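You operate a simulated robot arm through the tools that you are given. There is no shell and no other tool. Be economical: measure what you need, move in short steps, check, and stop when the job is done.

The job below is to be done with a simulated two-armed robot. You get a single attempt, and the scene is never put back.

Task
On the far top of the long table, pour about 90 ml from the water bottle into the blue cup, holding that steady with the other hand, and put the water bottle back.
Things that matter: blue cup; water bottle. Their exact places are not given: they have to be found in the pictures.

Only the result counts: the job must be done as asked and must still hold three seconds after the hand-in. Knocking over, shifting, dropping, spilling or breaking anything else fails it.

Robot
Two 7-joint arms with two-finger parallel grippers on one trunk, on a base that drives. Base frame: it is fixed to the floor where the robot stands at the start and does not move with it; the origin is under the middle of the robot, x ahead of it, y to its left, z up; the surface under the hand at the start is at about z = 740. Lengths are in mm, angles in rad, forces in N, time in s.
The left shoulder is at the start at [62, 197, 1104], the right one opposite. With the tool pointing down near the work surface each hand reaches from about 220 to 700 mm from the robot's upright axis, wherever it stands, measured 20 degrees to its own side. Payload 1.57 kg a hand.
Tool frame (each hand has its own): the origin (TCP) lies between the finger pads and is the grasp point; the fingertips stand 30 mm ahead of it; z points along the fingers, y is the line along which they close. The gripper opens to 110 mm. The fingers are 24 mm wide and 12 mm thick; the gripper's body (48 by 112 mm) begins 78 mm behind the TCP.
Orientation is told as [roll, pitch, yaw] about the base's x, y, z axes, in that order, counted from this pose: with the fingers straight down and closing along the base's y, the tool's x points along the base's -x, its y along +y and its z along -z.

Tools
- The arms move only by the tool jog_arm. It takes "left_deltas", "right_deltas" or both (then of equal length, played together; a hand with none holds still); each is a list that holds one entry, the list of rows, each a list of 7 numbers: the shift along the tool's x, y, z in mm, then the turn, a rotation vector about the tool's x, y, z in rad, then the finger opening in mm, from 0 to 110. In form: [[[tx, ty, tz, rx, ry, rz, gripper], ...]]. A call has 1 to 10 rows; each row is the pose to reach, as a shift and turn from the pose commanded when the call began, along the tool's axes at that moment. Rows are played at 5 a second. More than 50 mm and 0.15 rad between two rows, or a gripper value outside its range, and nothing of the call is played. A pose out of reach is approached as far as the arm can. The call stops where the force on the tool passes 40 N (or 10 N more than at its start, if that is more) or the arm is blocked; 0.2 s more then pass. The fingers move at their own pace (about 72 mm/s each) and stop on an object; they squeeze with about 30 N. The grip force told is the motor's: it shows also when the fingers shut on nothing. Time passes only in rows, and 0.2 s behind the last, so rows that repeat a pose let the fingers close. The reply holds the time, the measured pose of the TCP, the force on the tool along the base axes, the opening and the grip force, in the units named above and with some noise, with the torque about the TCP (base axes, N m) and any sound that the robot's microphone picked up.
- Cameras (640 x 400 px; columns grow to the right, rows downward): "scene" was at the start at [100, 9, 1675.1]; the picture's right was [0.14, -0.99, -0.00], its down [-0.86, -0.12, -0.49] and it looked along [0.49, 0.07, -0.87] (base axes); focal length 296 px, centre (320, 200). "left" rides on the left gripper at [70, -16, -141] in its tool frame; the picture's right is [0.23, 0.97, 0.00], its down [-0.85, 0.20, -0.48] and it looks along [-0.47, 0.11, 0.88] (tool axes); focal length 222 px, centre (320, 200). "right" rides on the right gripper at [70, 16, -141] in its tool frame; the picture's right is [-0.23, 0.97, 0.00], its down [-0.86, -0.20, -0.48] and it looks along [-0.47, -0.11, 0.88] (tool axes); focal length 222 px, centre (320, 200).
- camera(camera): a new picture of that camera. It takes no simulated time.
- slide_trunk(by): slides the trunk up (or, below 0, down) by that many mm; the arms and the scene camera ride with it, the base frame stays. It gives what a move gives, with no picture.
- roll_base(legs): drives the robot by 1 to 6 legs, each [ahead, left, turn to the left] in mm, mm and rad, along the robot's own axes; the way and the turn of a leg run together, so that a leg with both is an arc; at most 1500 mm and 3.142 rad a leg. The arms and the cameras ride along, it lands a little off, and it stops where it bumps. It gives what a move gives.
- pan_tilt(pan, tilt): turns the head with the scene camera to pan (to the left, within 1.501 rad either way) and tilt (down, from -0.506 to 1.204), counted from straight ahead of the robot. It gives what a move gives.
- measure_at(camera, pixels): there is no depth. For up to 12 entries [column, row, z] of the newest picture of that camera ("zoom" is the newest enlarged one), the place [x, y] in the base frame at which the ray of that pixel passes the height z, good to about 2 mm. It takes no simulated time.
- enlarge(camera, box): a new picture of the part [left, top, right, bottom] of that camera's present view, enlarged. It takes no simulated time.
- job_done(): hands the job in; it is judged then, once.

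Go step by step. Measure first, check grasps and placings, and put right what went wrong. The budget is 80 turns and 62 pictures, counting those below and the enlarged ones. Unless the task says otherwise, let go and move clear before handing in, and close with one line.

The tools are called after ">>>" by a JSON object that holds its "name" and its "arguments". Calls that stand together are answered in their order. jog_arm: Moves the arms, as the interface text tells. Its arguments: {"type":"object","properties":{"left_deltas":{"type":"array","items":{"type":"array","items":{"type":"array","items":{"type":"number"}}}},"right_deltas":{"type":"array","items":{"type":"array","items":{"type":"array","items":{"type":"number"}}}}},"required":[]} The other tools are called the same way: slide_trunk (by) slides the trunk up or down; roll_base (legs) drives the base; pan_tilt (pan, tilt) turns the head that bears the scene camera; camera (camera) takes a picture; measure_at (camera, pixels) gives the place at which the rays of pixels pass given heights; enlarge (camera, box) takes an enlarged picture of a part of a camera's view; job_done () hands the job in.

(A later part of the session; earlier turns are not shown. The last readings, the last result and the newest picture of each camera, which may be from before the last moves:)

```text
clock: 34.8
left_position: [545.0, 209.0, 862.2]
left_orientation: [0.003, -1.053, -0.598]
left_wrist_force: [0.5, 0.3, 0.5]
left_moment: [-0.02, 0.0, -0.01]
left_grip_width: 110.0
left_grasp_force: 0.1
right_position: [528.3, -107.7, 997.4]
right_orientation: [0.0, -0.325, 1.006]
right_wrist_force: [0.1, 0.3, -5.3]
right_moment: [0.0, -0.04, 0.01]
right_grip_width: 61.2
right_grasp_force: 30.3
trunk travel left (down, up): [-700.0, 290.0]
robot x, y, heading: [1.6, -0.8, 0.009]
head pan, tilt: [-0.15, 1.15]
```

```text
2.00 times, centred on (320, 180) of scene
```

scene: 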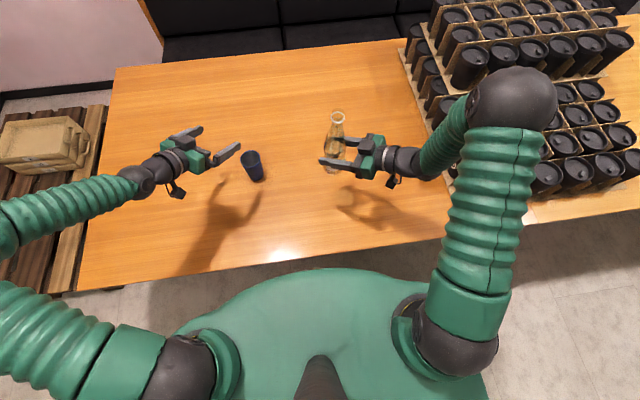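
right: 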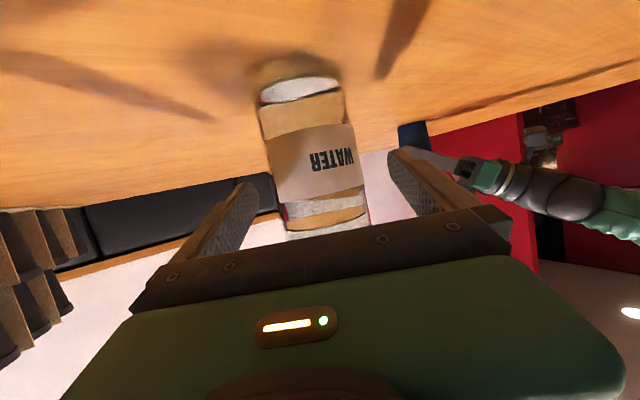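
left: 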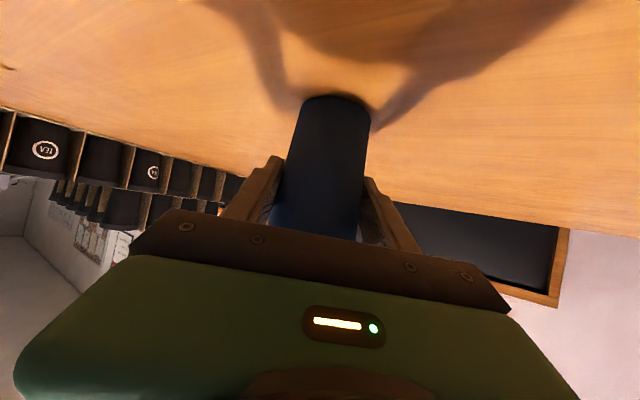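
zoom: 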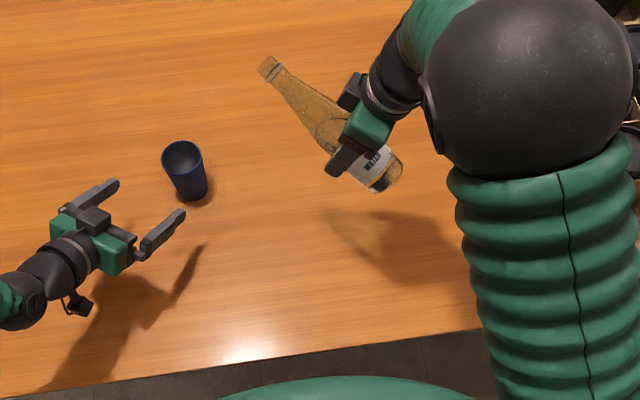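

The bottle tilts well this way. I'll check the cup's place before grasping it again.

>>> {"name": "measure_at", "arguments": {"camera": "zoom", "pixels": [[182, 157, 848], [162, 157, 848], [202, 157, 848], [266, 66, 1090], [193, 190, 740]]}}

>>> {"name": "jog_arm", "arguments": {"left_deltas": [[[-0.3, 0, 25.4, 0, 0, 0, 110], [-0.5, -0.3, 50.8, 0, 0, 0, 110], [-0.8, -0.5, 76.3, 0, 0, 0, 110], [-1, -0.8, 101.7, 0, 0, 0, 110], [-1.2, -1, 127.1, 0, 0, 0, 110]]]}}

>>> {"name": "camera", "arguments": {"camera": "left"}}

```text
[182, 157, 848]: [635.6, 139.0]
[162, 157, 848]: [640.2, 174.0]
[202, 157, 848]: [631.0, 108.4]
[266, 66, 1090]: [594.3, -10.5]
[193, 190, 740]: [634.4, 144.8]
```

```text
clock: 36.0
left_position: [638.4, 142.5, 799.5]
left_orientation: [0.006, -1.05, -0.598]
left_wrist_force: [-0.8, -0.3, 0.1]
left_moment: [0.05, -0.02, 0.04]
left_grip_width: 110.0
left_grasp_force: 0.1
right_position: [527.6, -109.7, 996.7]
right_orientation: [0.001, -0.328, 1.003]
right_wrist_force: [0.4, 0.3, -4.8]
right_moment: [0.02, -0.03, 0.01]
right_grip_width: 61.2
right_grasp_force: 30.3
trunk travel left (down, up): [-700.0, 290.0]
robot x, y, heading: [2.9, -0.6, 0.005]
head pan, tilt: [-0.15, 1.15]
```

```text
32 pictures are left
```

left: 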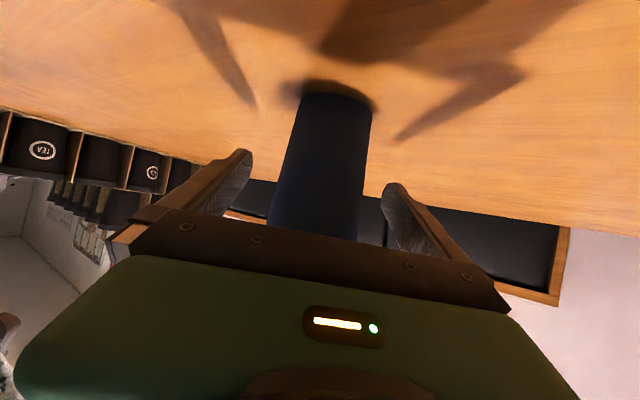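

The cup is centred between the fingers, so I'll close the left hand.

>>> {"name": "jog_arm", "arguments": {"left_deltas": [[[0, 0, 0, 0, 0, 0, 80], [0, 0, 0, 0, 0, 0, 60], [0, 0, 0, 0, 0, 0, 50], [0, 0, 0, 0, 0, 0, 40], [0, 0, 0, 0, 0, 0, 40], [0, 0, 0, 0, 0, 0, 40]]]}}

>>> {"name": "enlarge", "arguments": {"camera": "scene", "box": [200, 85, 392, 205]}}

```text
clock: 37.4
left_position: [636.1, 142.3, 800.0]
left_orientation: [0.005, -1.05, -0.601]
left_wrist_force: [-0.1, -1.3, 0.0]
left_moment: [0.0, -0.06, 0.01]
left_grip_width: 59.9
left_grasp_force: 9.8
right_position: [526.0, -109.7, 996.7]
right_orientation: [0.0, -0.326, 1.003]
right_wrist_force: [1.0, 0.1, -5.9]
right_moment: [0.03, 0.02, -0.01]
right_grip_width: 61.3
right_grasp_force: 30.0
trunk travel left (down, up): [-700.0, 290.0]
robot x, y, heading: [2.3, 3.2, 0.006]
head pan, tilt: [-0.15, 1.15]
```

```text
3.33 times, centred on (296, 145) of scene
```

zoom: 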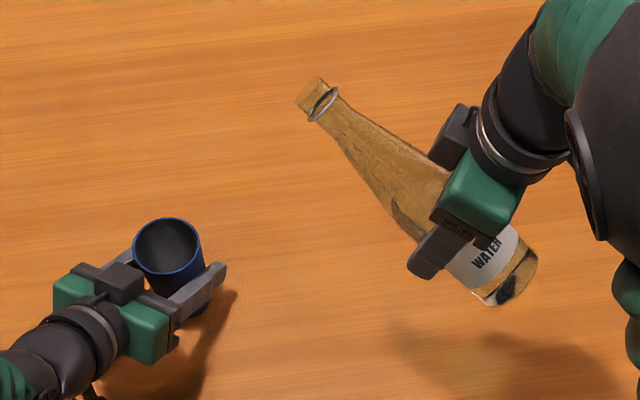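

>>> {"name": "measure_at", "arguments": {"camera": "zoom", "pixels": [[323, 104, 1088], [168, 246, 848], [133, 248, 848], [204, 246, 848]]}}

```text
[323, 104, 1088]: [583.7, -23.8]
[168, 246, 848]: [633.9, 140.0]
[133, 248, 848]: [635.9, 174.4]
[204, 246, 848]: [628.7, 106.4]
```

The frames agree (a common offset of about 4 mm in y only). I'll move the lip over the cup at 70° of tilt, staying about 75 mm above the rim, to verify reach and aim.

>>> {"name": "jog_arm", "arguments": {"right_deltas": [[[-14.1, 11.3, 20.6, 0, 0.0873, 0, 40], [-28.2, 22.5, 41.3, 0, 0.1745, 0, 40], [-42.3, 33.8, 62, 0, 0.2618, 0, 40], [-56.4, 45, 82.6, 0, 0.349, 0, 40], [-68, 45, 110, 0, 0.349, 0, 40], [-79.5, 45, 137.9, 0, 0.349, 0, 40], [-79.5, 45, 137.9, 0, 0.349, 0, 40], [-79.5, 45, 137.9, 0, 0.349, 0, 40]]]}}

>>> {"name": "enlarge", "arguments": {"camera": "scene", "box": [200, 85, 392, 205]}}

>>> {"name": "camera", "arguments": {"camera": "left"}}

```text
clock: 38.2
left_position: [635.7, 141.2, 798.8]
left_orientation: [0.016, -1.052, -0.608]
left_wrist_force: [1.7, 0.6, 0.0]
left_moment: [0.08, 0.18, -0.05]
left_grip_width: 60.3
left_grasp_force: 10.5
right_position: [555.7, -142.9, 965.9]
right_orientation: [0.003, -0.126, 0.796]
right_wrist_force: [-0.4, -0.3, -6.3]
right_moment: [0.04, -0.01, -0.02]
right_grip_width: 61.2
right_grasp_force: 30.1
trunk travel left (down, up): [-700.0, 290.0]
robot x, y, heading: [-0.8, -0.3, 0.007]
head pan, tilt: [-0.15, 1.15]
stopped in row 3 (right hand): the arm was blocked; the commanded pose is now the measured one
```

```text
3.33 times, centred on (296, 145) of scene
```

zoom: 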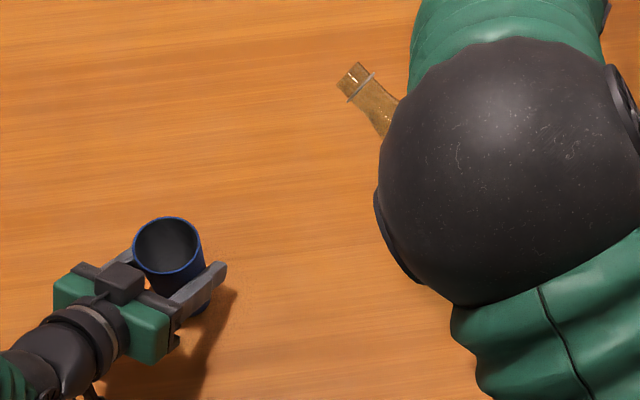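

```text
29 pictures are left
```

left: 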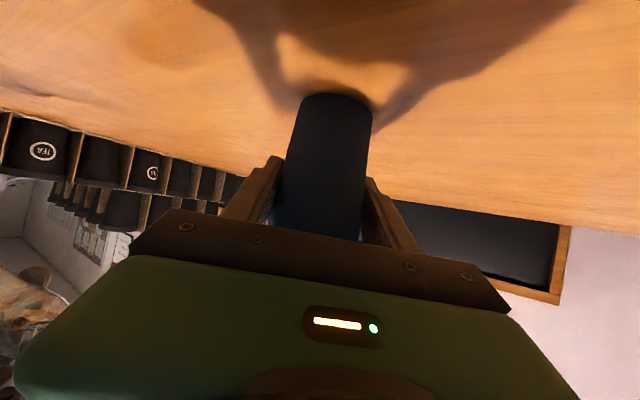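

The arm was stopped while its elbow swung quickly, so the joint move was probably too fast. I'll look at the whole scene before going on slower.

>>> {"name": "pan_tilt", "arguments": {"pan": -0.4, "tilt": 0.9}}

>>> {"name": "camera", "arguments": {"camera": "scene"}}

```text
clock: 39.0
left_position: [634.5, 141.7, 800.9]
left_orientation: [0.009, -1.052, -0.603]
left_wrist_force: [0.9, 0.1, -3.1]
left_moment: [0.01, -0.02, 0.01]
left_grip_width: 59.8
left_grasp_force: 10.5
right_position: [555.5, -141.0, 968.1]
right_orientation: [-0.002, -0.121, 0.797]
right_wrist_force: [0.3, -0.7, -4.3]
right_moment: [0.02, -0.01, 0.0]
right_grip_width: 61.1
right_grasp_force: 30.0
trunk travel left (down, up): [-700.0, 290.0]
robot x, y, heading: [4.3, 0.7, 0.005]
head pan, tilt: [-0.4, 0.901]
```

```text
28 pictures are left
```

scene: 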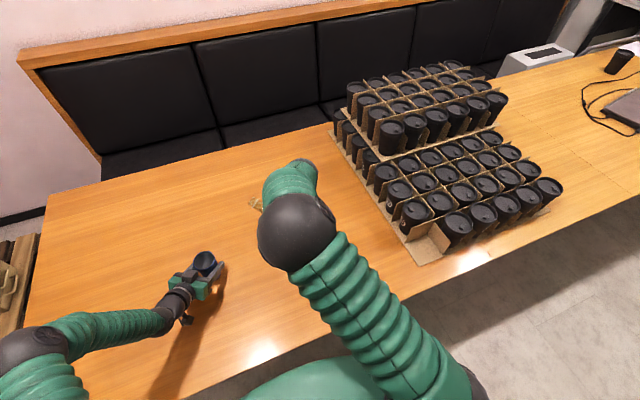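

The elbow is high and free of obstacles, so it was likely motion lag. I'll go on towards the cup with small, slow steps, keeping the tilt at 62°.

>>> {"name": "jog_arm", "arguments": {"right_deltas": [[[-4.8, 7.1, 4.2, 0, 0, 0, 40], [-9.7, 14.2, 8.4, 0, 0, 0, 40], [-14.5, 21.3, 12.7, 0, 0, 0, 40], [-19.3, 28.4, 16.9, 0, 0, 0, 40], [-24.2, 35.5, 21.1, 0, 0, 0, 40], [-29, 42.6, 25.3, 0, 0, 0, 40], [-33.8, 49.7, 29.5, 0, 0, 0, 40], [-38.6, 56.8, 33.8, 0, 0, 0, 40], [-43.5, 63.9, 38, 0, 0, 0, 40], [-48.3, 71, 42.2, 0, 0, 0, 40]]]}}

```text
clock: 40.4
left_position: [633.2, 143.0, 798.7]
left_orientation: [0.012, -1.053, -0.604]
left_wrist_force: [-0.6, 0.6, -2.0]
left_moment: [-0.01, 0.01, 0.02]
left_grip_width: 59.9
left_grasp_force: 10.0
right_position: [559.4, -161.5, 957.3]
right_orientation: [0.004, -0.153, 0.639]
right_wrist_force: [1.0, -0.4, -4.7]
right_moment: [-0.03, -0.02, -0.02]
right_grip_width: 61.3
right_grasp_force: 30.4
trunk travel left (down, up): [-700.0, 290.0]
robot x, y, heading: [0.4, 1.2, 0.002]
head pan, tilt: [-0.4, 0.901]
stopped in row 7 (right hand): the arm was blocked; the commanded pose is now the measured one
```

Turning the right hand inward while it points down pushes the elbow inside until it is blocked. A better plan is to drive the robot to the left and pour straight ahead with hand yaw near 0; first I turn the bottle upright, release the cup and withdraw the left hand.

>>> {"name": "jog_arm", "arguments": {"left_deltas": [[[0, 0, 0, 0, 0, 0, 80], [0, 0, 0, 0, 0, 0, 110], [0, 0, 0, 0, 0, 0, 110], [0, 0, 0, 0, 0, 0, 110], [0, 0, -20, 0, 0, 0, 110], [0, 0, -41, 0, 0, 0, 110], [0, 0, -62, 0, 0, 0, 110], [0, 0, -84, 0, 0, 0, 110], [0, 0, -106, 0, 0, 0, 110], [0, 0, -127, 0, 0, 0, 110]]], "right_deltas": [[[-3.1, -3.6, -3.9, 0.0288, -0.103, 0.0359, 40], [-6.2, -7.1, -7.7, 0.0576, -0.206, 0.0718, 40], [-9.2, -10.7, -11.6, 0.0864, -0.309, 0.1077, 40], [-12.3, -14.3, -15.5, 0.1152, -0.412, 0.1436, 40], [-15.4, -17.9, -19.4, 0.144, -0.515, 0.1795, 40], [-18.5, -21.4, -23.2, 0.1728, -0.618, 0.2154, 40], [-21.6, -25, -27.1, 0.2016, -0.721, 0.2513, 40], [-24.6, -28.6, -31, 0.2304, -0.824, 0.2872, 40], [-27.7, -32.1, -34.8, 0.2592, -0.927, 0.3231, 40], [-30.8, -35.7, -38.7, 0.288, -1.03, 0.359, 40]]]}}

>>> {"name": "pan_tilt", "arguments": {"pan": 0, "tilt": 1.0}}

>>> {"name": "camera", "arguments": {"camera": "scene"}}

```text
clock: 42.6
left_position: [542.1, 204.9, 866.5]
left_orientation: [0.011, -1.055, -0.604]
left_wrist_force: [0.8, 1.2, 0.0]
left_moment: [0.02, 0.02, -0.01]
left_grip_width: 109.8
left_grasp_force: 0.0
right_position: [600.2, -168.2, 1002.1]
right_orientation: [-0.004, -1.197, 0.217]
right_wrist_force: [0.5, 0.9, -5.9]
right_moment: [-0.02, -0.01, 0.01]
right_grip_width: 61.0
right_grasp_force: 29.6
trunk travel left (down, up): [-700.0, 290.0]
robot x, y, heading: [4.6, -1.9, 0.005]
head pan, tilt: [-0.4, 0.901]
```

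```text
clock: 43.5
left_position: [543.4, 205.4, 864.4]
left_orientation: [0.012, -1.054, -0.605]
left_wrist_force: [0.5, 1.0, -0.2]
left_moment: [0.0, -0.01, 0.01]
left_grip_width: 109.9
left_grasp_force: 0.1
right_position: [600.4, -168.6, 1000.4]
right_orientation: [-0.004, -1.196, 0.217]
right_wrist_force: [0.3, 0.6, -5.5]
right_moment: [-0.01, 0.02, -0.01]
right_grip_width: 61.4
right_grasp_force: 30.2
trunk travel left (down, up): [-700.0, 290.0]
robot x, y, heading: [2.1, 0.5, 0.001]
head pan, tilt: [0.0, 1.0]
```

```text
27 pictures are left
```

scene: 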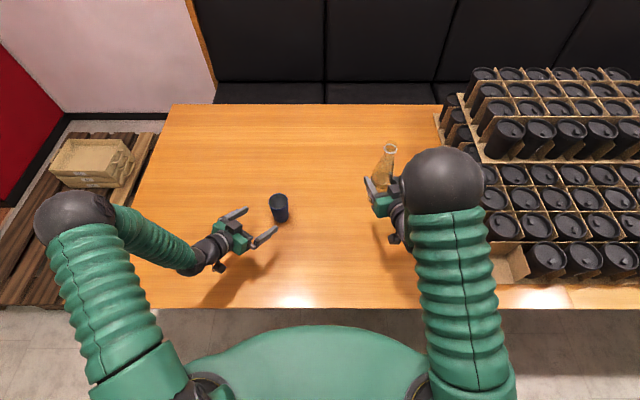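

Both are recovered cleanly. Before driving, I'll test the straight-ahead tilt (yaw about 0.2, φ = 60°) at the pose relative to the robot that the pour will need.

>>> {"name": "jog_arm", "arguments": {"right_deltas": [[[7, 11.8, -7, 0, 0.1047, 0, 40], [14.1, 23.7, -14, 0, 0.2094, 0, 40], [21.1, 35.5, -20.9, 0, 0.3141, 0, 40], [28.2, 47.3, -27.9, 0, 0.4188, 0, 40], [35.2, 59.2, -34.9, 0, 0.5235, 0, 40], [42.2, 71, -41.9, 0, 0.6282, 0, 40], [49.3, 82.8, -48.9, 0, 0.7329, 0, 40], [56.3, 94.6, -55.8, 0, 0.8376, 0, 40], [63.4, 106.5, -62.8, 0, 0.9423, 0, 40], [70.4, 118.3, -69.8, 0, 1.047, 0, 40]]]}}

>>> {"name": "camera", "arguments": {"camera": "scene"}}

```text
clock: 45.7
left_position: [542.4, 204.5, 866.0]
left_orientation: [0.011, -1.055, -0.605]
left_wrist_force: [0.1, 0.8, -0.8]
left_moment: [0.0, -0.02, 0.0]
left_grip_width: 110.1
left_grasp_force: 0.2
right_position: [486.2, -70.3, 961.4]
right_orientation: [-0.003, -0.145, 0.213]
right_wrist_force: [-0.1, -0.5, -5.0]
right_moment: [0.02, 0.01, 0.0]
right_grip_width: 61.4
right_grasp_force: 30.3
trunk travel left (down, up): [-700.0, 290.0]
robot x, y, heading: [0.1, 5.3, 0.001]
head pan, tilt: [0.0, 1.0]
```

```text
26 pictures are left
```

scene: 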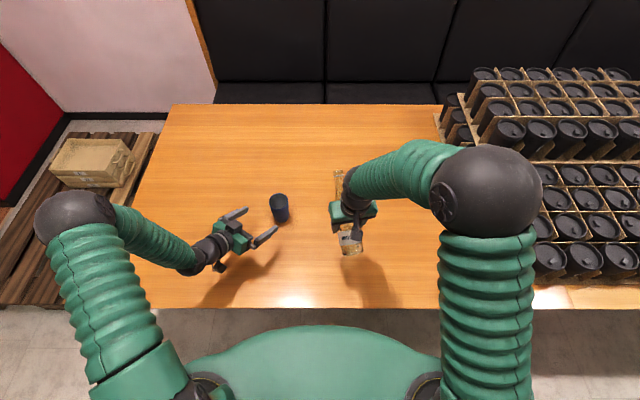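

That works well with the elbow outside. Now I'll drive 180 mm to the left.

>>> {"name": "roll_base", "arguments": {"legs": [[0, 180, 0]]}}

>>> {"name": "camera", "arguments": {"camera": "scene"}}

```text
clock: 47.2
left_position: [542.6, 382.5, 865.4]
left_orientation: [0.018, -1.053, -0.611]
left_wrist_force: [0.1, -0.2, 0.3]
left_moment: [0.02, 0.0, 0.03]
left_grip_width: 109.8
left_grasp_force: 0.1
right_position: [485.8, 106.7, 961.7]
right_orientation: [0.004, -0.149, 0.212]
right_wrist_force: [0.2, 0.4, -5.2]
right_moment: [0.01, -0.02, 0.03]
right_grip_width: 61.1
right_grasp_force: 29.9
trunk travel left (down, up): [-700.0, 290.0]
robot x, y, heading: [0.9, 183.4, 0.006]
head pan, tilt: [0.0, 1.0]
```

```text
25 pictures are left
```

scene: 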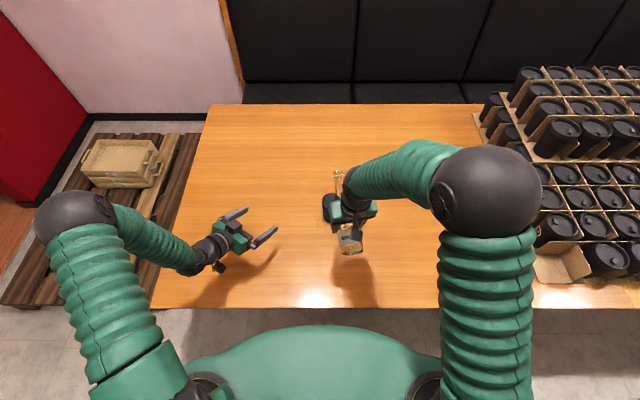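

The base is at y = 183. I'll bring the left hand to its pre-grasp with a larger inward yaw (-1.1), leaving room behind the cup for the bottle.

>>> {"name": "jog_arm", "arguments": {"left_deltas": [[[-9.2, -14.7, 16.5, 0.071, 0, 0.0404, 110], [-18.5, -29.4, 33.1, 0.142, 0, 0.0808, 110], [-27.7, -44.2, 49.6, 0.213, 0, 0.1213, 110], [-36.9, -58.9, 66.1, 0.284, 0, 0.1617, 110], [-46.2, -73.6, 82.7, 0.355, 0, 0.2021, 110], [-55.4, -88.3, 99.2, 0.426, 0, 0.2425, 110], [-55.4, -88.3, 99.2, 0.426, 0, 0.2425, 110]]]}}

>>> {"name": "camera", "arguments": {"camera": "left"}}

>>> {"name": "enlarge", "arguments": {"camera": "scene", "box": [220, 130, 412, 250]}}

```text
clock: 48.8
left_position: [585.6, 247.4, 865.5]
left_orientation: [0.015, -1.05, -1.098]
left_wrist_force: [-0.6, -0.3, -0.1]
left_moment: [0.03, -0.02, 0.02]
left_grip_width: 109.7
left_grasp_force: 0.2
right_position: [482.5, 107.5, 960.9]
right_orientation: [0.001, -0.152, 0.213]
right_wrist_force: [-0.3, -0.2, -4.9]
right_moment: [0.03, -0.01, 0.0]
right_grip_width: 61.4
right_grasp_force: 29.8
trunk travel left (down, up): [-700.0, 290.0]
robot x, y, heading: [-1.7, 182.7, 0.007]
head pan, tilt: [0.0, 1.0]
```

```text
24 pictures are left
```

left: 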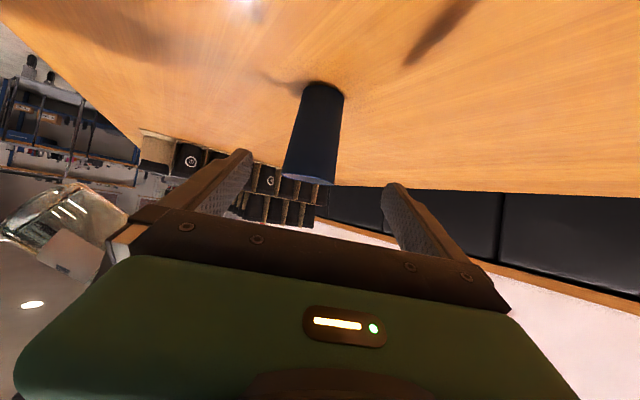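

```text
3.33 times, centred on (316, 190) of scene
```

zoom: 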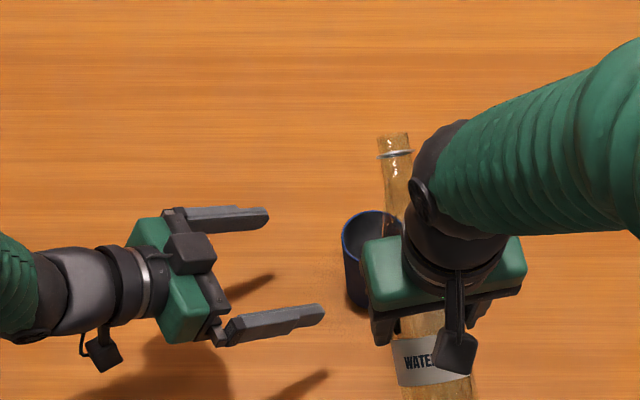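

>>> {"name": "measure_at", "arguments": {"camera": "left", "pixels": [[322, 92, 745], [303, 92, 745], [343, 92, 745], [282, 176, 848], [334, 184, 848]]}}

```text
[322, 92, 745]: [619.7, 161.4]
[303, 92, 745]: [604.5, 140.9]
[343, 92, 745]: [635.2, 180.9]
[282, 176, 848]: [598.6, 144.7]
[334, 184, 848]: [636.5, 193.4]
```

The left picture puts the cup's axis at about x = 631 in the hand's own frame. I'll approach with that correction and check before closing.

>>> {"name": "jog_arm", "arguments": {"left_deltas": [[[0, -2, 26, 0, 0, 0, 110], [0.3, -4, 52, 0, 0, 0, 110], [0.4, -5.6, 78, 0, 0, 0, 110], [0.6, -5.6, 104, 0, 0, 0, 110], [0.7, -5.6, 130.3, 0, 0, 0, 110]]]}}

>>> {"name": "camera", "arguments": {"camera": "left"}}

>>> {"name": "enlarge", "arguments": {"camera": "scene", "box": [220, 130, 412, 250]}}

```text
clock: 50.0
left_position: [635.2, 148.2, 800.6]
left_orientation: [0.014, -1.052, -1.097]
left_wrist_force: [0.3, -0.5, 0.4]
left_moment: [0.02, -0.01, -0.01]
left_grip_width: 110.1
left_grasp_force: 0.1
right_position: [484.0, 110.9, 961.7]
right_orientation: [-0.003, -0.149, 0.212]
right_wrist_force: [0.7, -0.8, -5.3]
right_moment: [0.01, -0.04, 0.0]
right_grip_width: 60.9
right_grasp_force: 29.5
trunk travel left (down, up): [-700.0, 290.0]
robot x, y, heading: [-0.8, 183.1, 0.004]
head pan, tilt: [0.0, 1.0]
```

```text
22 pictures are left
```

left: 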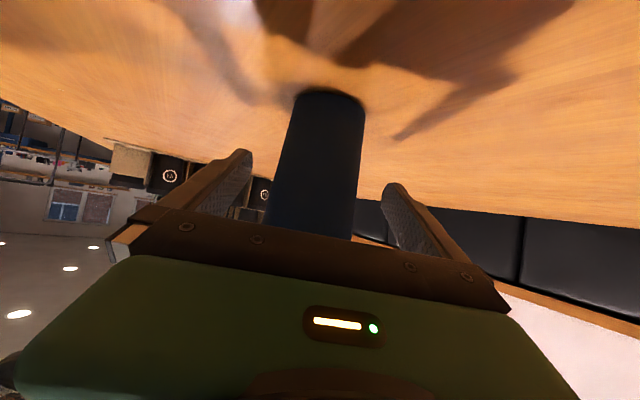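

```text
3.33 times, centred on (316, 190) of scene
```

zoom: 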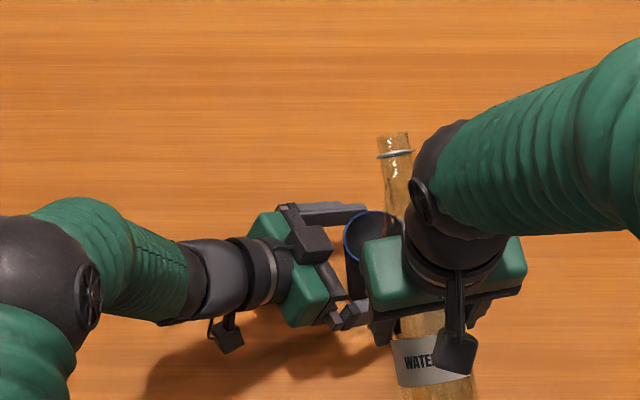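

The cup sits about 7 px left of its place in the earlier centred view. I'll shift the hand 5 mm along -y of the tool, then close.

>>> {"name": "jog_arm", "arguments": {"left_deltas": [[[0, -2.5, 1, 0, 0, 0, 110], [0, -5, 2, 0, 0, 0, 110], [0, -5, 2, 0, 0, 0, 80], [0, -5, 2, 0, 0, 0, 64], [0, -5, 2, 0, 0, 0, 56], [0, -5, 2, 0, 0, 0, 40], [0, -5, 2, 0, 0, 0, 40], [0, -5, 2, 0, 0, 0, 40]]]}}

>>> {"name": "camera", "arguments": {"camera": "left"}}

```text
clock: 51.8
left_position: [631.7, 143.0, 800.0]
left_orientation: [0.015, -1.053, -1.096]
left_wrist_force: [0.4, 0.0, 2.0]
left_moment: [-0.04, 0.02, -0.02]
left_grip_width: 59.9
left_grasp_force: 10.2
right_position: [482.9, 109.4, 962.9]
right_orientation: [-0.002, -0.148, 0.213]
right_wrist_force: [0.4, 1.0, -4.9]
right_moment: [0.02, -0.06, 0.01]
right_grip_width: 61.4
right_grasp_force: 30.1
trunk travel left (down, up): [-700.0, 290.0]
robot x, y, heading: [2.9, 187.0, 0.009]
head pan, tilt: [0.0, 1.0]
```

```text
20 pictures are left
```

left: 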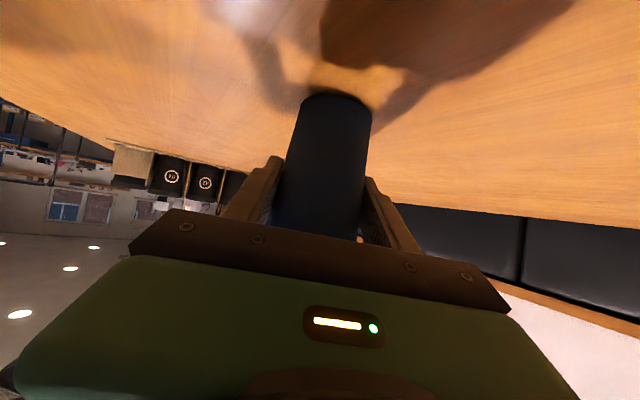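

>>> {"name": "measure_at", "arguments": {"camera": "zoom", "pixels": [[395, 153, 1032], [375, 211, 848], [343, 243, 848], [377, 154, 1032], [412, 154, 1032]]}}

```text
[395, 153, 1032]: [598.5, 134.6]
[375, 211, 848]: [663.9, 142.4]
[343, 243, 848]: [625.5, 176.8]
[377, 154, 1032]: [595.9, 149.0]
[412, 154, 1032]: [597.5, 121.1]
```

The cup's rim centre is about 31 mm ahead and 9 mm left of the mouth. I'll lower and tilt to 72° with the lip 37 mm above the rim, aimed 14 mm short of the cup's centre, then check.

>>> {"name": "jog_arm", "arguments": {"right_deltas": [[[2.8, 0.4, 21, 0, 0.0412, 0, 40], [5.7, 0.9, 42, 0, 0.0824, 0, 40], [8.5, 1.3, 63, 0, 0.1236, 0, 40], [11.4, 1.8, 84, 0, 0.1648, 0, 40], [14.2, 2.2, 105, 0, 0.206, 0, 40], [14.2, 2.2, 105, 0, 0.206, 0, 40], [14.2, 2.2, 105, 0, 0.206, 0, 40]]]}}

>>> {"name": "enlarge", "arguments": {"camera": "scene", "box": [260, 150, 388, 230]}}

>>> {"name": "enlarge", "arguments": {"camera": "right", "box": [80, 0, 560, 300]}}

```text
clock: 53.4
left_position: [631.5, 143.3, 800.2]
left_orientation: [0.013, -1.052, -1.097]
left_wrist_force: [0.1, 0.6, -0.4]
left_moment: [0.0, 0.01, -0.03]
left_grip_width: 59.6
left_grasp_force: 10.2
right_position: [483.9, 111.7, 856.8]
right_orientation: [-0.002, 0.055, 0.213]
right_wrist_force: [-0.7, -0.1, -5.0]
right_moment: [-0.03, -0.02, 0.02]
right_grip_width: 61.2
right_grasp_force: 30.0
trunk travel left (down, up): [-700.0, 290.0]
robot x, y, heading: [-0.5, 181.9, 0.006]
head pan, tilt: [0.0, 1.0]
```

```text
5.00 times, centred on (324, 190) of scene
```

zoom: 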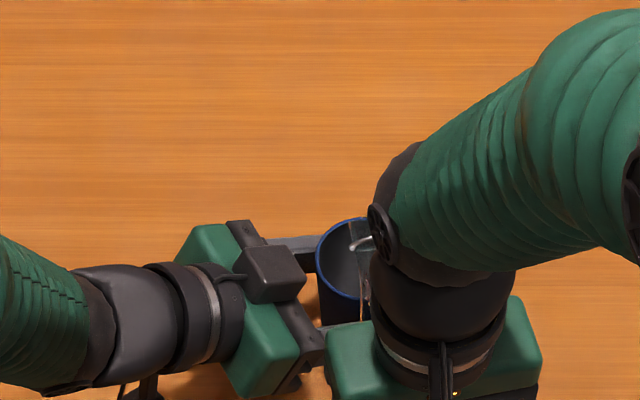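

```text
1.33 times, centred on (320, 150) of right
```

zoom: 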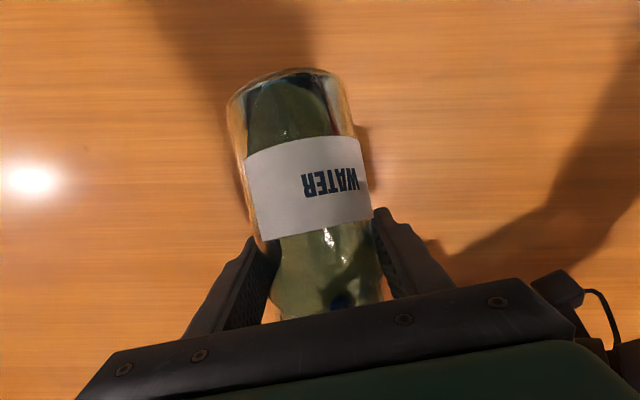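

I can see the mouth inside the cup's outline near (362,240), so I'll enlarge it tightly to check the aim and whether anything flows.

>>> {"name": "enlarge", "arguments": {"camera": "scene", "box": [316, 188, 348, 218]}}

```text
13.33 times, centred on (332, 203) of scene
```

zoom: 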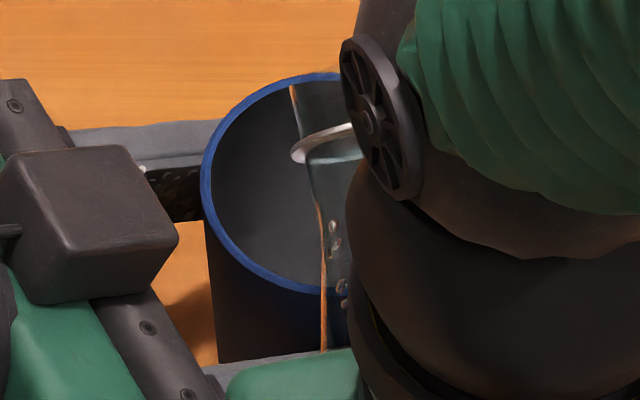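

>>> {"name": "measure_at", "arguments": {"camera": "zoom", "pixels": [[290, 155, 901], [290, 85, 905], [290, 85, 915], [201, 185, 848], [310, 292, 848], [310, 74, 848], [350, 125, 917], [320, 205, 890]]}}

```text
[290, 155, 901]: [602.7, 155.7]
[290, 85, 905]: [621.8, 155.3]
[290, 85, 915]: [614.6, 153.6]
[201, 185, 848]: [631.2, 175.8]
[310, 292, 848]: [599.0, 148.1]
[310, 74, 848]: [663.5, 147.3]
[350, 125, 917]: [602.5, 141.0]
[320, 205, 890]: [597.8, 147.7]
```

The real mouth stands about 17 mm beyond the ring, so the lip is now about 3 mm short of the cup's centre and 45 mm above the rim; nothing flows yet. I'll tilt to 80°, with the lip 12 mm short of centre and 24 mm above the rim.

>>> {"name": "jog_arm", "arguments": {"right_deltas": [[[4.2, -0.5, -0.2, 0, 0.047, 0, 40], [8.5, -1, -0.5, 0, 0.094, 0, 40], [12.7, -1.5, -0.7, 0, 0.141, 0, 40], [12.7, -1.5, -0.7, 0, 0.141, 0, 40]]]}}

>>> {"name": "enlarge", "arguments": {"camera": "scene", "box": [316, 188, 348, 218]}}

```text
clock: 54.4
left_position: [631.8, 143.9, 798.9]
left_orientation: [0.013, -1.051, -1.098]
left_wrist_force: [-0.3, 0.6, 0.3]
left_moment: [-0.02, 0.05, 0.01]
left_grip_width: 59.4
left_grasp_force: 9.8
right_position: [472.4, 109.5, 856.7]
right_orientation: [-0.002, 0.197, 0.212]
right_wrist_force: [-0.7, 0.2, -5.3]
right_moment: [0.01, 0.03, -0.01]
right_grip_width: 61.0
right_grasp_force: 29.8
trunk travel left (down, up): [-700.0, 290.0]
robot x, y, heading: [2.2, 187.0, 0.004]
head pan, tilt: [0.0, 1.0]
```

```text
13.33 times, centred on (332, 203) of scene
```

zoom: 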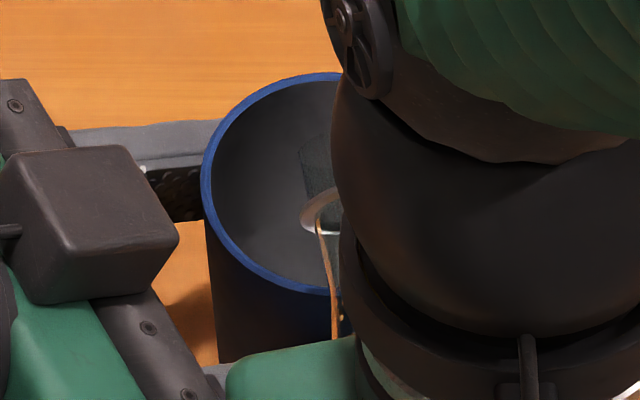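

There is no flow at 80°, and the lip sits inside the rim's outline. I'll pivot about the lip to 85°.

>>> {"name": "jog_arm", "arguments": {"right_deltas": [[[1.6, 0, -6.8, 0, 0.0436, 0, 40], [3.3, 0, -13.5, 0, 0.0873, 0, 40], [3.3, 0, -13.5, 0, 0.0873, 0, 40]]]}}

>>> {"name": "enlarge", "arguments": {"camera": "scene", "box": [316, 188, 348, 218]}}

```text
clock: 55.2
left_position: [631.8, 142.8, 799.6]
left_orientation: [0.014, -1.053, -1.097]
left_wrist_force: [-1.0, 0.8, 0.1]
left_moment: [0.02, 0.0, 0.01]
left_grip_width: 59.9
left_grasp_force: 10.5
right_position: [472.7, 107.2, 872.7]
right_orientation: [-0.001, 0.286, 0.213]
right_wrist_force: [0.2, -0.2, -5.5]
right_moment: [-0.01, 0.05, -0.02]
right_grip_width: 61.1
right_grasp_force: 29.9
trunk travel left (down, up): [-700.0, 290.0]
robot x, y, heading: [1.6, 180.1, 0.004]
head pan, tilt: [0.0, 1.0]
```

```text
13.33 times, centred on (332, 203) of scene
```

zoom: 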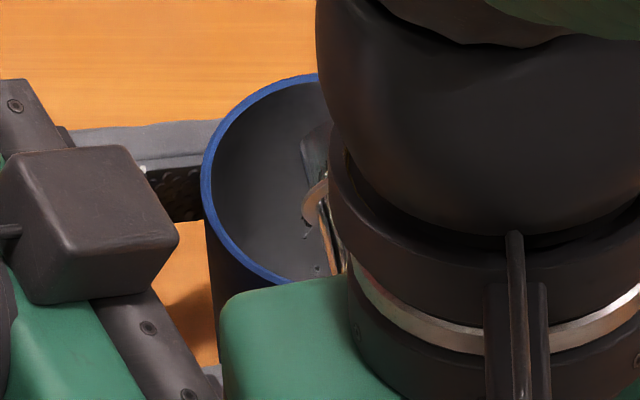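

Still no sound or clear flow at 85°. I'll pivot to 88° and hold briefly.

>>> {"name": "jog_arm", "arguments": {"right_deltas": [[[1.1, 0, -4, 0, 0.0262, 0, 40], [2.2, 0, -8, 0, 0.0524, 0, 40], [2.2, 0, -8, 0, 0.0524, 0, 40]]]}}

>>> {"name": "enlarge", "arguments": {"camera": "right", "box": [180, 30, 500, 230]}}

```text
clock: 56.0
left_position: [631.2, 144.5, 800.7]
left_orientation: [0.015, -1.053, -1.097]
left_wrist_force: [-0.2, 0.1, -0.1]
left_moment: [0.01, -0.01, -0.02]
left_grip_width: 59.7
left_grasp_force: 9.6
right_position: [473.2, 107.6, 879.8]
right_orientation: [-0.003, 0.336, 0.214]
right_wrist_force: [-0.6, 0.4, -5.5]
right_moment: [-0.04, 0.01, 0.0]
right_grip_width: 61.2
right_grasp_force: 29.9
trunk travel left (down, up): [-700.0, 290.0]
robot x, y, heading: [1.6, 183.1, 0.005]
head pan, tilt: [0.0, 1.0]
```

```text
2.00 times, centred on (340, 130) of right
```

zoom: 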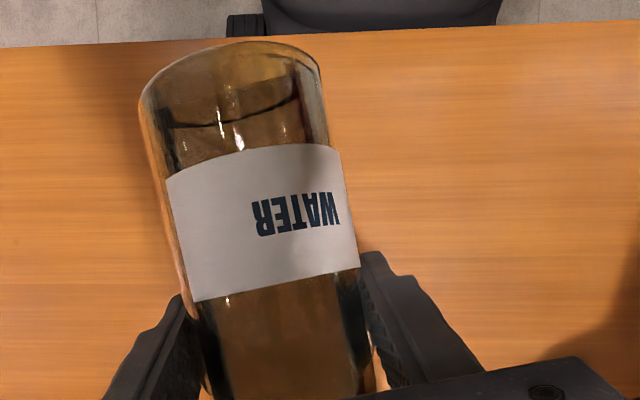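

The right camera shows the water's edge at the base end (row 110 of the zoom) and the weight is unchanged, so nothing has flowed yet. I'll pivot to 91°.

>>> {"name": "jog_arm", "arguments": {"right_deltas": [[[1.1, 0, -4, 0, 0.0262, 0, 40], [2.2, 0, -8.1, 0, 0.0524, 0, 40], [2.2, 0, -8.1, 0, 0.0524, 0, 40]]]}}

>>> {"name": "enlarge", "arguments": {"camera": "scene", "box": [316, 188, 348, 218]}}

```text
clock: 56.8
left_position: [631.1, 143.7, 799.1]
left_orientation: [0.013, -1.053, -1.098]
left_wrist_force: [-0.6, 0.3, -0.1]
left_moment: [0.02, 0.05, 0.02]
left_grip_width: 59.8
left_grasp_force: 10.3
right_position: [472.8, 107.0, 888.5]
right_orientation: [-0.002, 0.39, 0.213]
right_wrist_force: [0.5, -0.5, -4.5]
right_moment: [0.04, 0.09, -0.01]
right_grip_width: 61.2
right_grasp_force: 30.5
trunk travel left (down, up): [-700.0, 290.0]
robot x, y, heading: [1.5, 180.0, 0.005]
head pan, tilt: [0.0, 1.0]
```

```text
13.33 times, centred on (332, 203) of scene
```

zoom: 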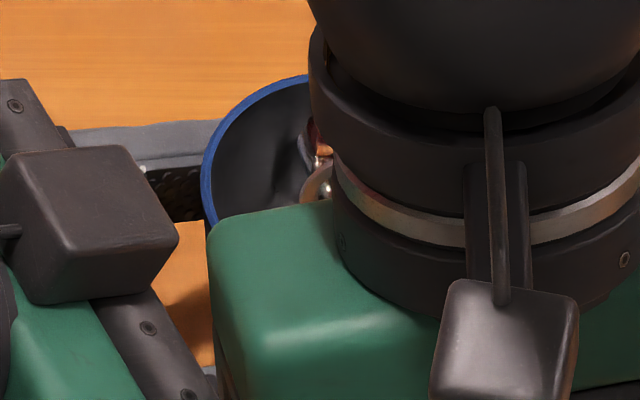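

The cup's interior now shows a wavy dark surface and the weight reads -4.5, so water has started to flow. I'll tip back to 80° about the lip at once and take stock.

>>> {"name": "jog_arm", "arguments": {"right_deltas": [[[-5.6, 0, 14.3, 0, -0.096, 0, 40], [-11.6, 0, 28.3, 0, -0.192, 0, 40], [-11.6, 0, 28.3, 0, -0.192, 0, 40], [-11.6, 0, 28.3, 0, -0.192, 0, 40]]]}}

>>> {"name": "enlarge", "arguments": {"camera": "scene", "box": [316, 188, 348, 218]}}

>>> {"name": "jog_arm", "arguments": {"right_deltas": [[[0, 0, 0, 0, 0, 0, 40]]]}}

>>> {"name": "jog_arm", "arguments": {"right_deltas": [[[0, 0, 0, 0, 0, 0, 40]]]}}

>>> {"name": "jog_arm", "arguments": {"right_deltas": [[[0, 0, 0, 0, 0, 0, 40]]]}}

>>> {"name": "jog_arm", "arguments": {"right_deltas": [[[0, 0, 0, 0, 0, 0, 40]]]}}

```text
clock: 57.8
left_position: [630.2, 144.1, 798.2]
left_orientation: [0.015, -1.052, -1.099]
left_wrist_force: [0.1, 0.7, -0.5]
left_moment: [0.03, -0.01, -0.02]
left_grip_width: 59.8
left_grasp_force: 9.9
right_position: [473.6, 106.7, 856.5]
right_orientation: [-0.002, 0.196, 0.212]
right_wrist_force: [-0.5, 0.1, -4.9]
right_moment: [0.04, 0.0, 0.02]
right_grip_width: 61.0
right_grasp_force: 29.9
trunk travel left (down, up): [-700.0, 290.0]
robot x, y, heading: [0.2, 185.7, 0.005]
head pan, tilt: [0.0, 1.0]
```

```text
13.33 times, centred on (332, 203) of scene
```

zoom: 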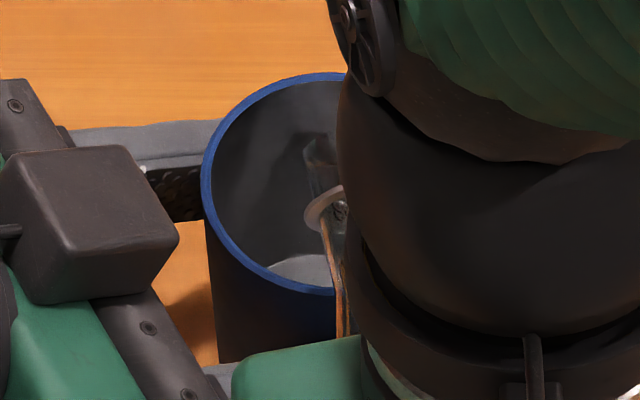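

```text
clock: 58.2
left_position: [631.6, 141.9, 799.4]
left_orientation: [0.013, -1.052, -1.097]
left_wrist_force: [0.1, 0.7, 0.0]
left_moment: [-0.01, 0.02, -0.01]
left_grip_width: 59.8
left_grasp_force: 9.8
right_position: [473.3, 107.9, 858.4]
right_orientation: [-0.003, 0.196, 0.213]
right_wrist_force: [0.4, 0.6, -5.5]
right_moment: [-0.02, -0.01, 0.02]
right_grip_width: 60.9
right_grasp_force: 29.9
trunk travel left (down, up): [-700.0, 290.0]
robot x, y, heading: [-1.0, 180.4, 0.006]
head pan, tilt: [0.0, 1.0]
```

```text
clock: 58.6
left_position: [631.7, 144.4, 799.4]
left_orientation: [0.014, -1.053, -1.097]
left_wrist_force: [-0.1, -0.2, -0.6]
left_moment: [-0.03, 0.0, 0.0]
left_grip_width: 59.8
left_grasp_force: 10.2
right_position: [473.1, 107.5, 858.0]
right_orientation: [-0.002, 0.197, 0.213]
right_wrist_force: [0.3, 0.6, -4.9]
right_moment: [-0.04, -0.01, -0.02]
right_grip_width: 61.1
right_grasp_force: 30.4
trunk travel left (down, up): [-700.0, 290.0]
robot x, y, heading: [2.2, 180.7, 0.001]
head pan, tilt: [0.0, 1.0]
```

```text
clock: 59.0
left_position: [630.8, 143.1, 800.2]
left_orientation: [0.012, -1.053, -1.098]
left_wrist_force: [-0.2, 1.2, -0.7]
left_moment: [-0.02, -0.02, -0.01]
left_grip_width: 59.7
left_grasp_force: 9.9
right_position: [473.7, 107.6, 856.8]
right_orientation: [-0.002, 0.197, 0.212]
right_wrist_force: [0.0, -0.1, -5.8]
right_moment: [0.03, -0.01, -0.01]
right_grip_width: 61.0
right_grasp_force: 30.1
trunk travel left (down, up): [-700.0, 290.0]
robot x, y, heading: [1.5, 181.6, 0.012]
head pan, tilt: [0.0, 1.0]
```

```text
clock: 59.4
left_position: [630.7, 144.1, 799.0]
left_orientation: [0.011, -1.054, -1.099]
left_wrist_force: [-0.2, -0.5, -0.1]
left_moment: [0.0, -0.04, 0.01]
left_grip_width: 59.8
left_grasp_force: 10.5
right_position: [473.4, 107.1, 858.5]
right_orientation: [-0.002, 0.196, 0.212]
right_wrist_force: [-0.5, 0.9, -6.1]
right_moment: [0.02, -0.01, 0.0]
right_grip_width: 61.2
right_grasp_force: 30.2
trunk travel left (down, up): [-700.0, 290.0]
robot x, y, heading: [-2.6, 182.4, 0.004]
head pan, tilt: [0.0, 1.0]
```

A water surface shows in the cup now, its far edge near zoom (305,255). I'll work out its height.

>>> {"name": "measure_at", "arguments": {"camera": "zoom", "pixels": [[310, 254, 744], [310, 254, 750], [310, 254, 760], [310, 254, 770], [310, 254, 780], [310, 254, 790], [310, 254, 848], [310, 290, 848]]}}

```text
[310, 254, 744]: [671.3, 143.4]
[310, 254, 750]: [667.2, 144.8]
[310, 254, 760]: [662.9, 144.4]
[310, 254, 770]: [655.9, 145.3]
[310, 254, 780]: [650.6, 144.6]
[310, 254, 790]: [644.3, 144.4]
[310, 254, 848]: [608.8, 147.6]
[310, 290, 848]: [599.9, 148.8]
```

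The level is about z = 767, meaning some 45–50 ml is in, so about 40 ml is still missing. I'll repeat the short tip to 91° with a brief hold and come straight back to 80°.

>>> {"name": "jog_arm", "arguments": {"right_deltas": [[[2, 0, -10, 0, 0.064, 0, 40], [3.9, 0, -20, 0, 0.128, 0, 40], [5.8, 0, -30.1, 0, 0.192, 0, 40], [5.8, 0, -30.1, 0, 0.192, 0, 40], [5.8, 0, -30.1, 0, 0.192, 0, 40], [3.9, 0, -20, 0, 0.128, 0, 40], [2, 0, -10, 0, 0.064, 0, 40], [0, 0, 0, 0, 0, 0, 40], [0, 0, 0, 0, 0, 0, 40], [0, 0, 0, 0, 0, 0, 40]]]}}

>>> {"name": "enlarge", "arguments": {"camera": "scene", "box": [316, 188, 348, 218]}}

```text
clock: 61.6
left_position: [631.5, 142.7, 800.0]
left_orientation: [0.013, -1.052, -1.098]
left_wrist_force: [0.4, 0.2, -0.3]
left_moment: [-0.04, 0.01, -0.02]
left_grip_width: 59.8
left_grasp_force: 10.1
right_position: [473.7, 106.9, 857.4]
right_orientation: [-0.001, 0.195, 0.214]
right_wrist_force: [0.6, -0.3, -4.7]
right_moment: [-0.01, 0.02, 0.0]
right_grip_width: 61.4
right_grasp_force: 30.1
trunk travel left (down, up): [-700.0, 290.0]
robot x, y, heading: [1.2, 184.7, 0.007]
head pan, tilt: [0.0, 1.0]
```

```text
13.33 times, centred on (332, 203) of scene
```

zoom: 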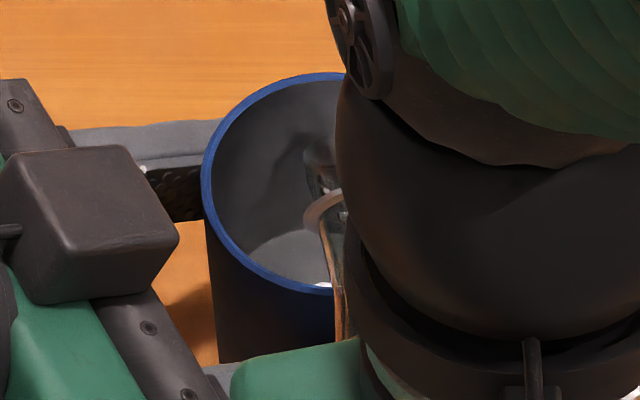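

>>> {"name": "measure_at", "arguments": {"camera": "zoom", "pixels": [[305, 230, 760], [305, 230, 770], [305, 230, 780], [305, 230, 790], [305, 230, 800], [250, 247, 770], [250, 247, 780], [250, 247, 790], [262, 240, 780]]}}

```text
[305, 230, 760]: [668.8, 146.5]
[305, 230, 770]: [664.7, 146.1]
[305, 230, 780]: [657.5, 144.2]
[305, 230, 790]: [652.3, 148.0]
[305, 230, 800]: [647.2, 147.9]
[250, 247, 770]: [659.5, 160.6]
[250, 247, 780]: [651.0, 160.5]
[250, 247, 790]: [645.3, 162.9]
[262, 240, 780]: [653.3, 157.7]
```

The level is now about z = 778, roughly 75 ml. Each tip has given about half of the one before, so one more identical tip should add about 15 ml.

>>> {"name": "jog_arm", "arguments": {"right_deltas": [[[2, 0, -10, 0, 0.064, 0, 40], [3.9, 0, -20, 0, 0.128, 0, 40], [5.8, 0, -30.1, 0, 0.192, 0, 40], [5.8, 0, -30.1, 0, 0.192, 0, 40], [5.8, 0, -30.1, 0, 0.192, 0, 40], [3.9, 0, -20, 0, 0.128, 0, 40], [2, 0, -10, 0, 0.064, 0, 40], [0, 0, 0, 0, 0, 0, 40], [0, 0, 0, 0, 0, 0, 40], [0, 0, 0, 0, 0, 0, 40]]]}}

>>> {"name": "enlarge", "arguments": {"camera": "scene", "box": [316, 188, 348, 218]}}

```text
clock: 63.8
left_position: [632.2, 143.2, 800.7]
left_orientation: [0.014, -1.053, -1.098]
left_wrist_force: [-0.7, -0.5, 0.2]
left_moment: [-0.03, -0.02, 0.03]
left_grip_width: 59.6
left_grasp_force: 10.0
right_position: [472.4, 107.7, 858.3]
right_orientation: [-0.001, 0.195, 0.215]
right_wrist_force: [0.4, -1.0, -4.2]
right_moment: [0.03, 0.0, -0.01]
right_grip_width: 61.2
right_grasp_force: 30.0
trunk travel left (down, up): [-700.0, 290.0]
robot x, y, heading: [1.6, 180.3, 0.003]
head pan, tilt: [0.0, 1.0]
```

```text
13.33 times, centred on (332, 203) of scene
```

zoom: 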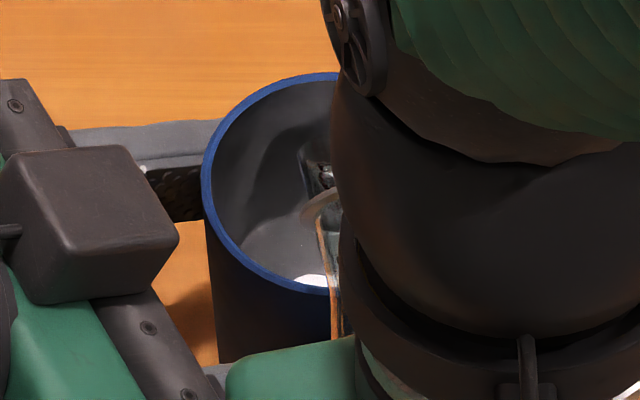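

>>> {"name": "measure_at", "arguments": {"camera": "zoom", "pixels": [[290, 213, 780], [290, 213, 785], [290, 213, 790], [290, 213, 795], [265, 222, 780], [265, 222, 785], [265, 222, 790], [243, 237, 780], [243, 237, 785], [243, 237, 790]]}}

>>> {"name": "jog_arm", "arguments": {"right_deltas": [[[0, 0, 0, 0, 0, 0, 40]]]}}

>>> {"name": "jog_arm", "arguments": {"right_deltas": [[[0, 0, 0, 0, 0, 0, 40]]]}}

>>> {"name": "jog_arm", "arguments": {"right_deltas": [[[0, 0, 0, 0, 0, 0, 40]]]}}

>>> {"name": "jog_arm", "arguments": {"right_deltas": [[[0, 0, 0, 0, 0, 0, 40]]]}}

>>> {"name": "jog_arm", "arguments": {"right_deltas": [[[0, 0, 0, 0, 0, 0, 40]]]}}

>>> {"name": "enlarge", "arguments": {"camera": "scene", "box": [316, 188, 348, 218]}}

```text
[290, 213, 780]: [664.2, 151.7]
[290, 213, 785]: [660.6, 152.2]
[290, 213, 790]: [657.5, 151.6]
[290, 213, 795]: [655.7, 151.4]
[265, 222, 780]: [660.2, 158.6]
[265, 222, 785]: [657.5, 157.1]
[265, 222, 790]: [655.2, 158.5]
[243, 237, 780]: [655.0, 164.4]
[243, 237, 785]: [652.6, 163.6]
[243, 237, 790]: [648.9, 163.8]
```

```text
clock: 64.2
left_position: [630.7, 142.7, 799.2]
left_orientation: [0.013, -1.051, -1.098]
left_wrist_force: [-0.7, -0.3, -1.1]
left_moment: [-0.03, 0.0, 0.01]
left_grip_width: 59.6
left_grasp_force: 9.8
right_position: [474.0, 108.9, 857.2]
right_orientation: [-0.002, 0.197, 0.212]
right_wrist_force: [0.1, -0.1, -4.3]
right_moment: [-0.01, 0.0, 0.0]
right_grip_width: 61.1
right_grasp_force: 29.8
trunk travel left (down, up): [-700.0, 290.0]
robot x, y, heading: [4.0, 183.8, 0.006]
head pan, tilt: [0.0, 1.0]
```

```text
clock: 64.6
left_position: [630.2, 144.3, 800.3]
left_orientation: [0.012, -1.053, -1.098]
left_wrist_force: [-0.2, 0.2, -0.4]
left_moment: [0.0, 0.0, 0.01]
left_grip_width: 59.8
left_grasp_force: 10.2
right_position: [473.0, 108.2, 857.8]
right_orientation: [-0.002, 0.197, 0.214]
right_wrist_force: [0.9, 0.3, -5.2]
right_moment: [0.0, -0.01, -0.01]
right_grip_width: 61.2
right_grasp_force: 30.0
trunk travel left (down, up): [-700.0, 290.0]
robot x, y, heading: [-1.7, 181.4, 0.005]
head pan, tilt: [0.0, 1.0]
```

```text
clock: 65.0
left_position: [631.2, 144.6, 799.7]
left_orientation: [0.015, -1.053, -1.098]
left_wrist_force: [-0.4, 0.4, -0.8]
left_moment: [0.01, 0.02, 0.04]
left_grip_width: 59.8
left_grasp_force: 10.0
right_position: [473.3, 108.1, 857.3]
right_orientation: [-0.003, 0.197, 0.214]
right_wrist_force: [0.3, 0.3, -4.1]
right_moment: [0.0, 0.02, -0.02]
right_grip_width: 61.1
right_grasp_force: 29.8
trunk travel left (down, up): [-700.0, 290.0]
robot x, y, heading: [2.0, 181.7, 0.003]
head pan, tilt: [0.0, 1.0]
```

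```text
clock: 65.4
left_position: [631.4, 142.9, 799.9]
left_orientation: [0.014, -1.05, -1.097]
left_wrist_force: [-0.1, 0.4, 0.0]
left_moment: [-0.02, 0.02, 0.02]
left_grip_width: 60.1
left_grasp_force: 10.1
right_position: [473.2, 108.8, 858.2]
right_orientation: [-0.004, 0.196, 0.213]
right_wrist_force: [-0.6, 0.5, -3.8]
right_moment: [-0.01, 0.04, -0.01]
right_grip_width: 61.3
right_grasp_force: 30.0
trunk travel left (down, up): [-700.0, 290.0]
robot x, y, heading: [0.7, 180.7, 0.005]
head pan, tilt: [0.0, 1.0]
```

```text
clock: 65.8
left_position: [629.6, 143.4, 799.2]
left_orientation: [0.016, -1.052, -1.096]
left_wrist_force: [-0.1, 1.1, -0.2]
left_moment: [-0.03, 0.01, -0.02]
left_grip_width: 60.0
left_grasp_force: 9.4
right_position: [474.0, 108.2, 857.5]
right_orientation: [-0.002, 0.196, 0.214]
right_wrist_force: [-0.2, -0.2, -4.8]
right_moment: [0.01, 0.02, 0.01]
right_grip_width: 61.2
right_grasp_force: 29.7
trunk travel left (down, up): [-700.0, 290.0]
robot x, y, heading: [-1.2, 185.4, 0.007]
head pan, tilt: [0.0, 1.0]
```

```text
13.33 times, centred on (332, 203) of scene
```

zoom: 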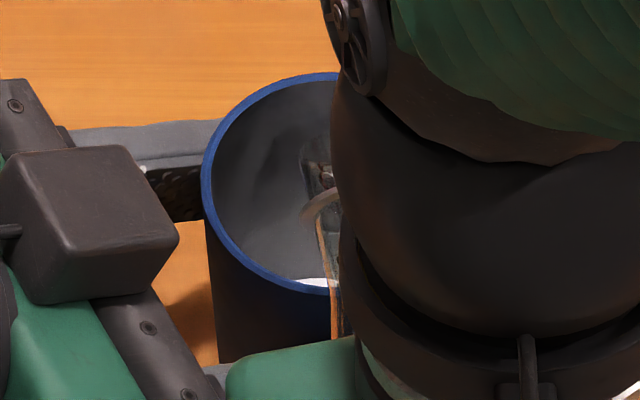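

The level is about z = 787–789 and the weight has fallen from about 5.28 to 4.40 N, so close to 90 ml is in the cup. I'll tip the bottle back over the cup and lift it.

>>> {"name": "jog_arm", "arguments": {"right_deltas": [[[-3.2, 0, -2.2, 0, -0.0873, 0, 40], [-6.5, 0, -4.4, 0, -0.1745, 0, 40], [-9.7, 0, -6.5, 0, -0.2618, 0, 40], [-12.9, 0, -8.7, 0, -0.349, 0, 40], [-12.9, 0, -8.7, 0, -0.349, 0, 40], [-8, 0, -33, 0, -0.349, 0, 40], [-3.1, 0, -57.5, 0, -0.349, 0, 40], [1.8, 0, -82, 0, -0.349, 0, 40], [6.7, 0, -106.8, 0, -0.349, 0, 40]]]}}

```text
clock: 67.8
left_position: [630.3, 143.1, 799.2]
left_orientation: [0.016, -1.053, -1.097]
left_wrist_force: [-0.4, -0.4, 0.9]
left_moment: [0.0, -0.02, 0.01]
left_grip_width: 60.3
left_grasp_force: 9.8
right_position: [485.3, 112.4, 965.1]
right_orientation: [-0.002, -0.153, 0.213]
right_wrist_force: [-1.4, -0.2, -4.6]
right_moment: [0.02, -0.01, -0.03]
right_grip_width: 61.0
right_grasp_force: 29.5
trunk travel left (down, up): [-700.0, 290.0]
robot x, y, heading: [-3.9, 183.1, 0.006]
head pan, tilt: [0.0, 1.0]
```

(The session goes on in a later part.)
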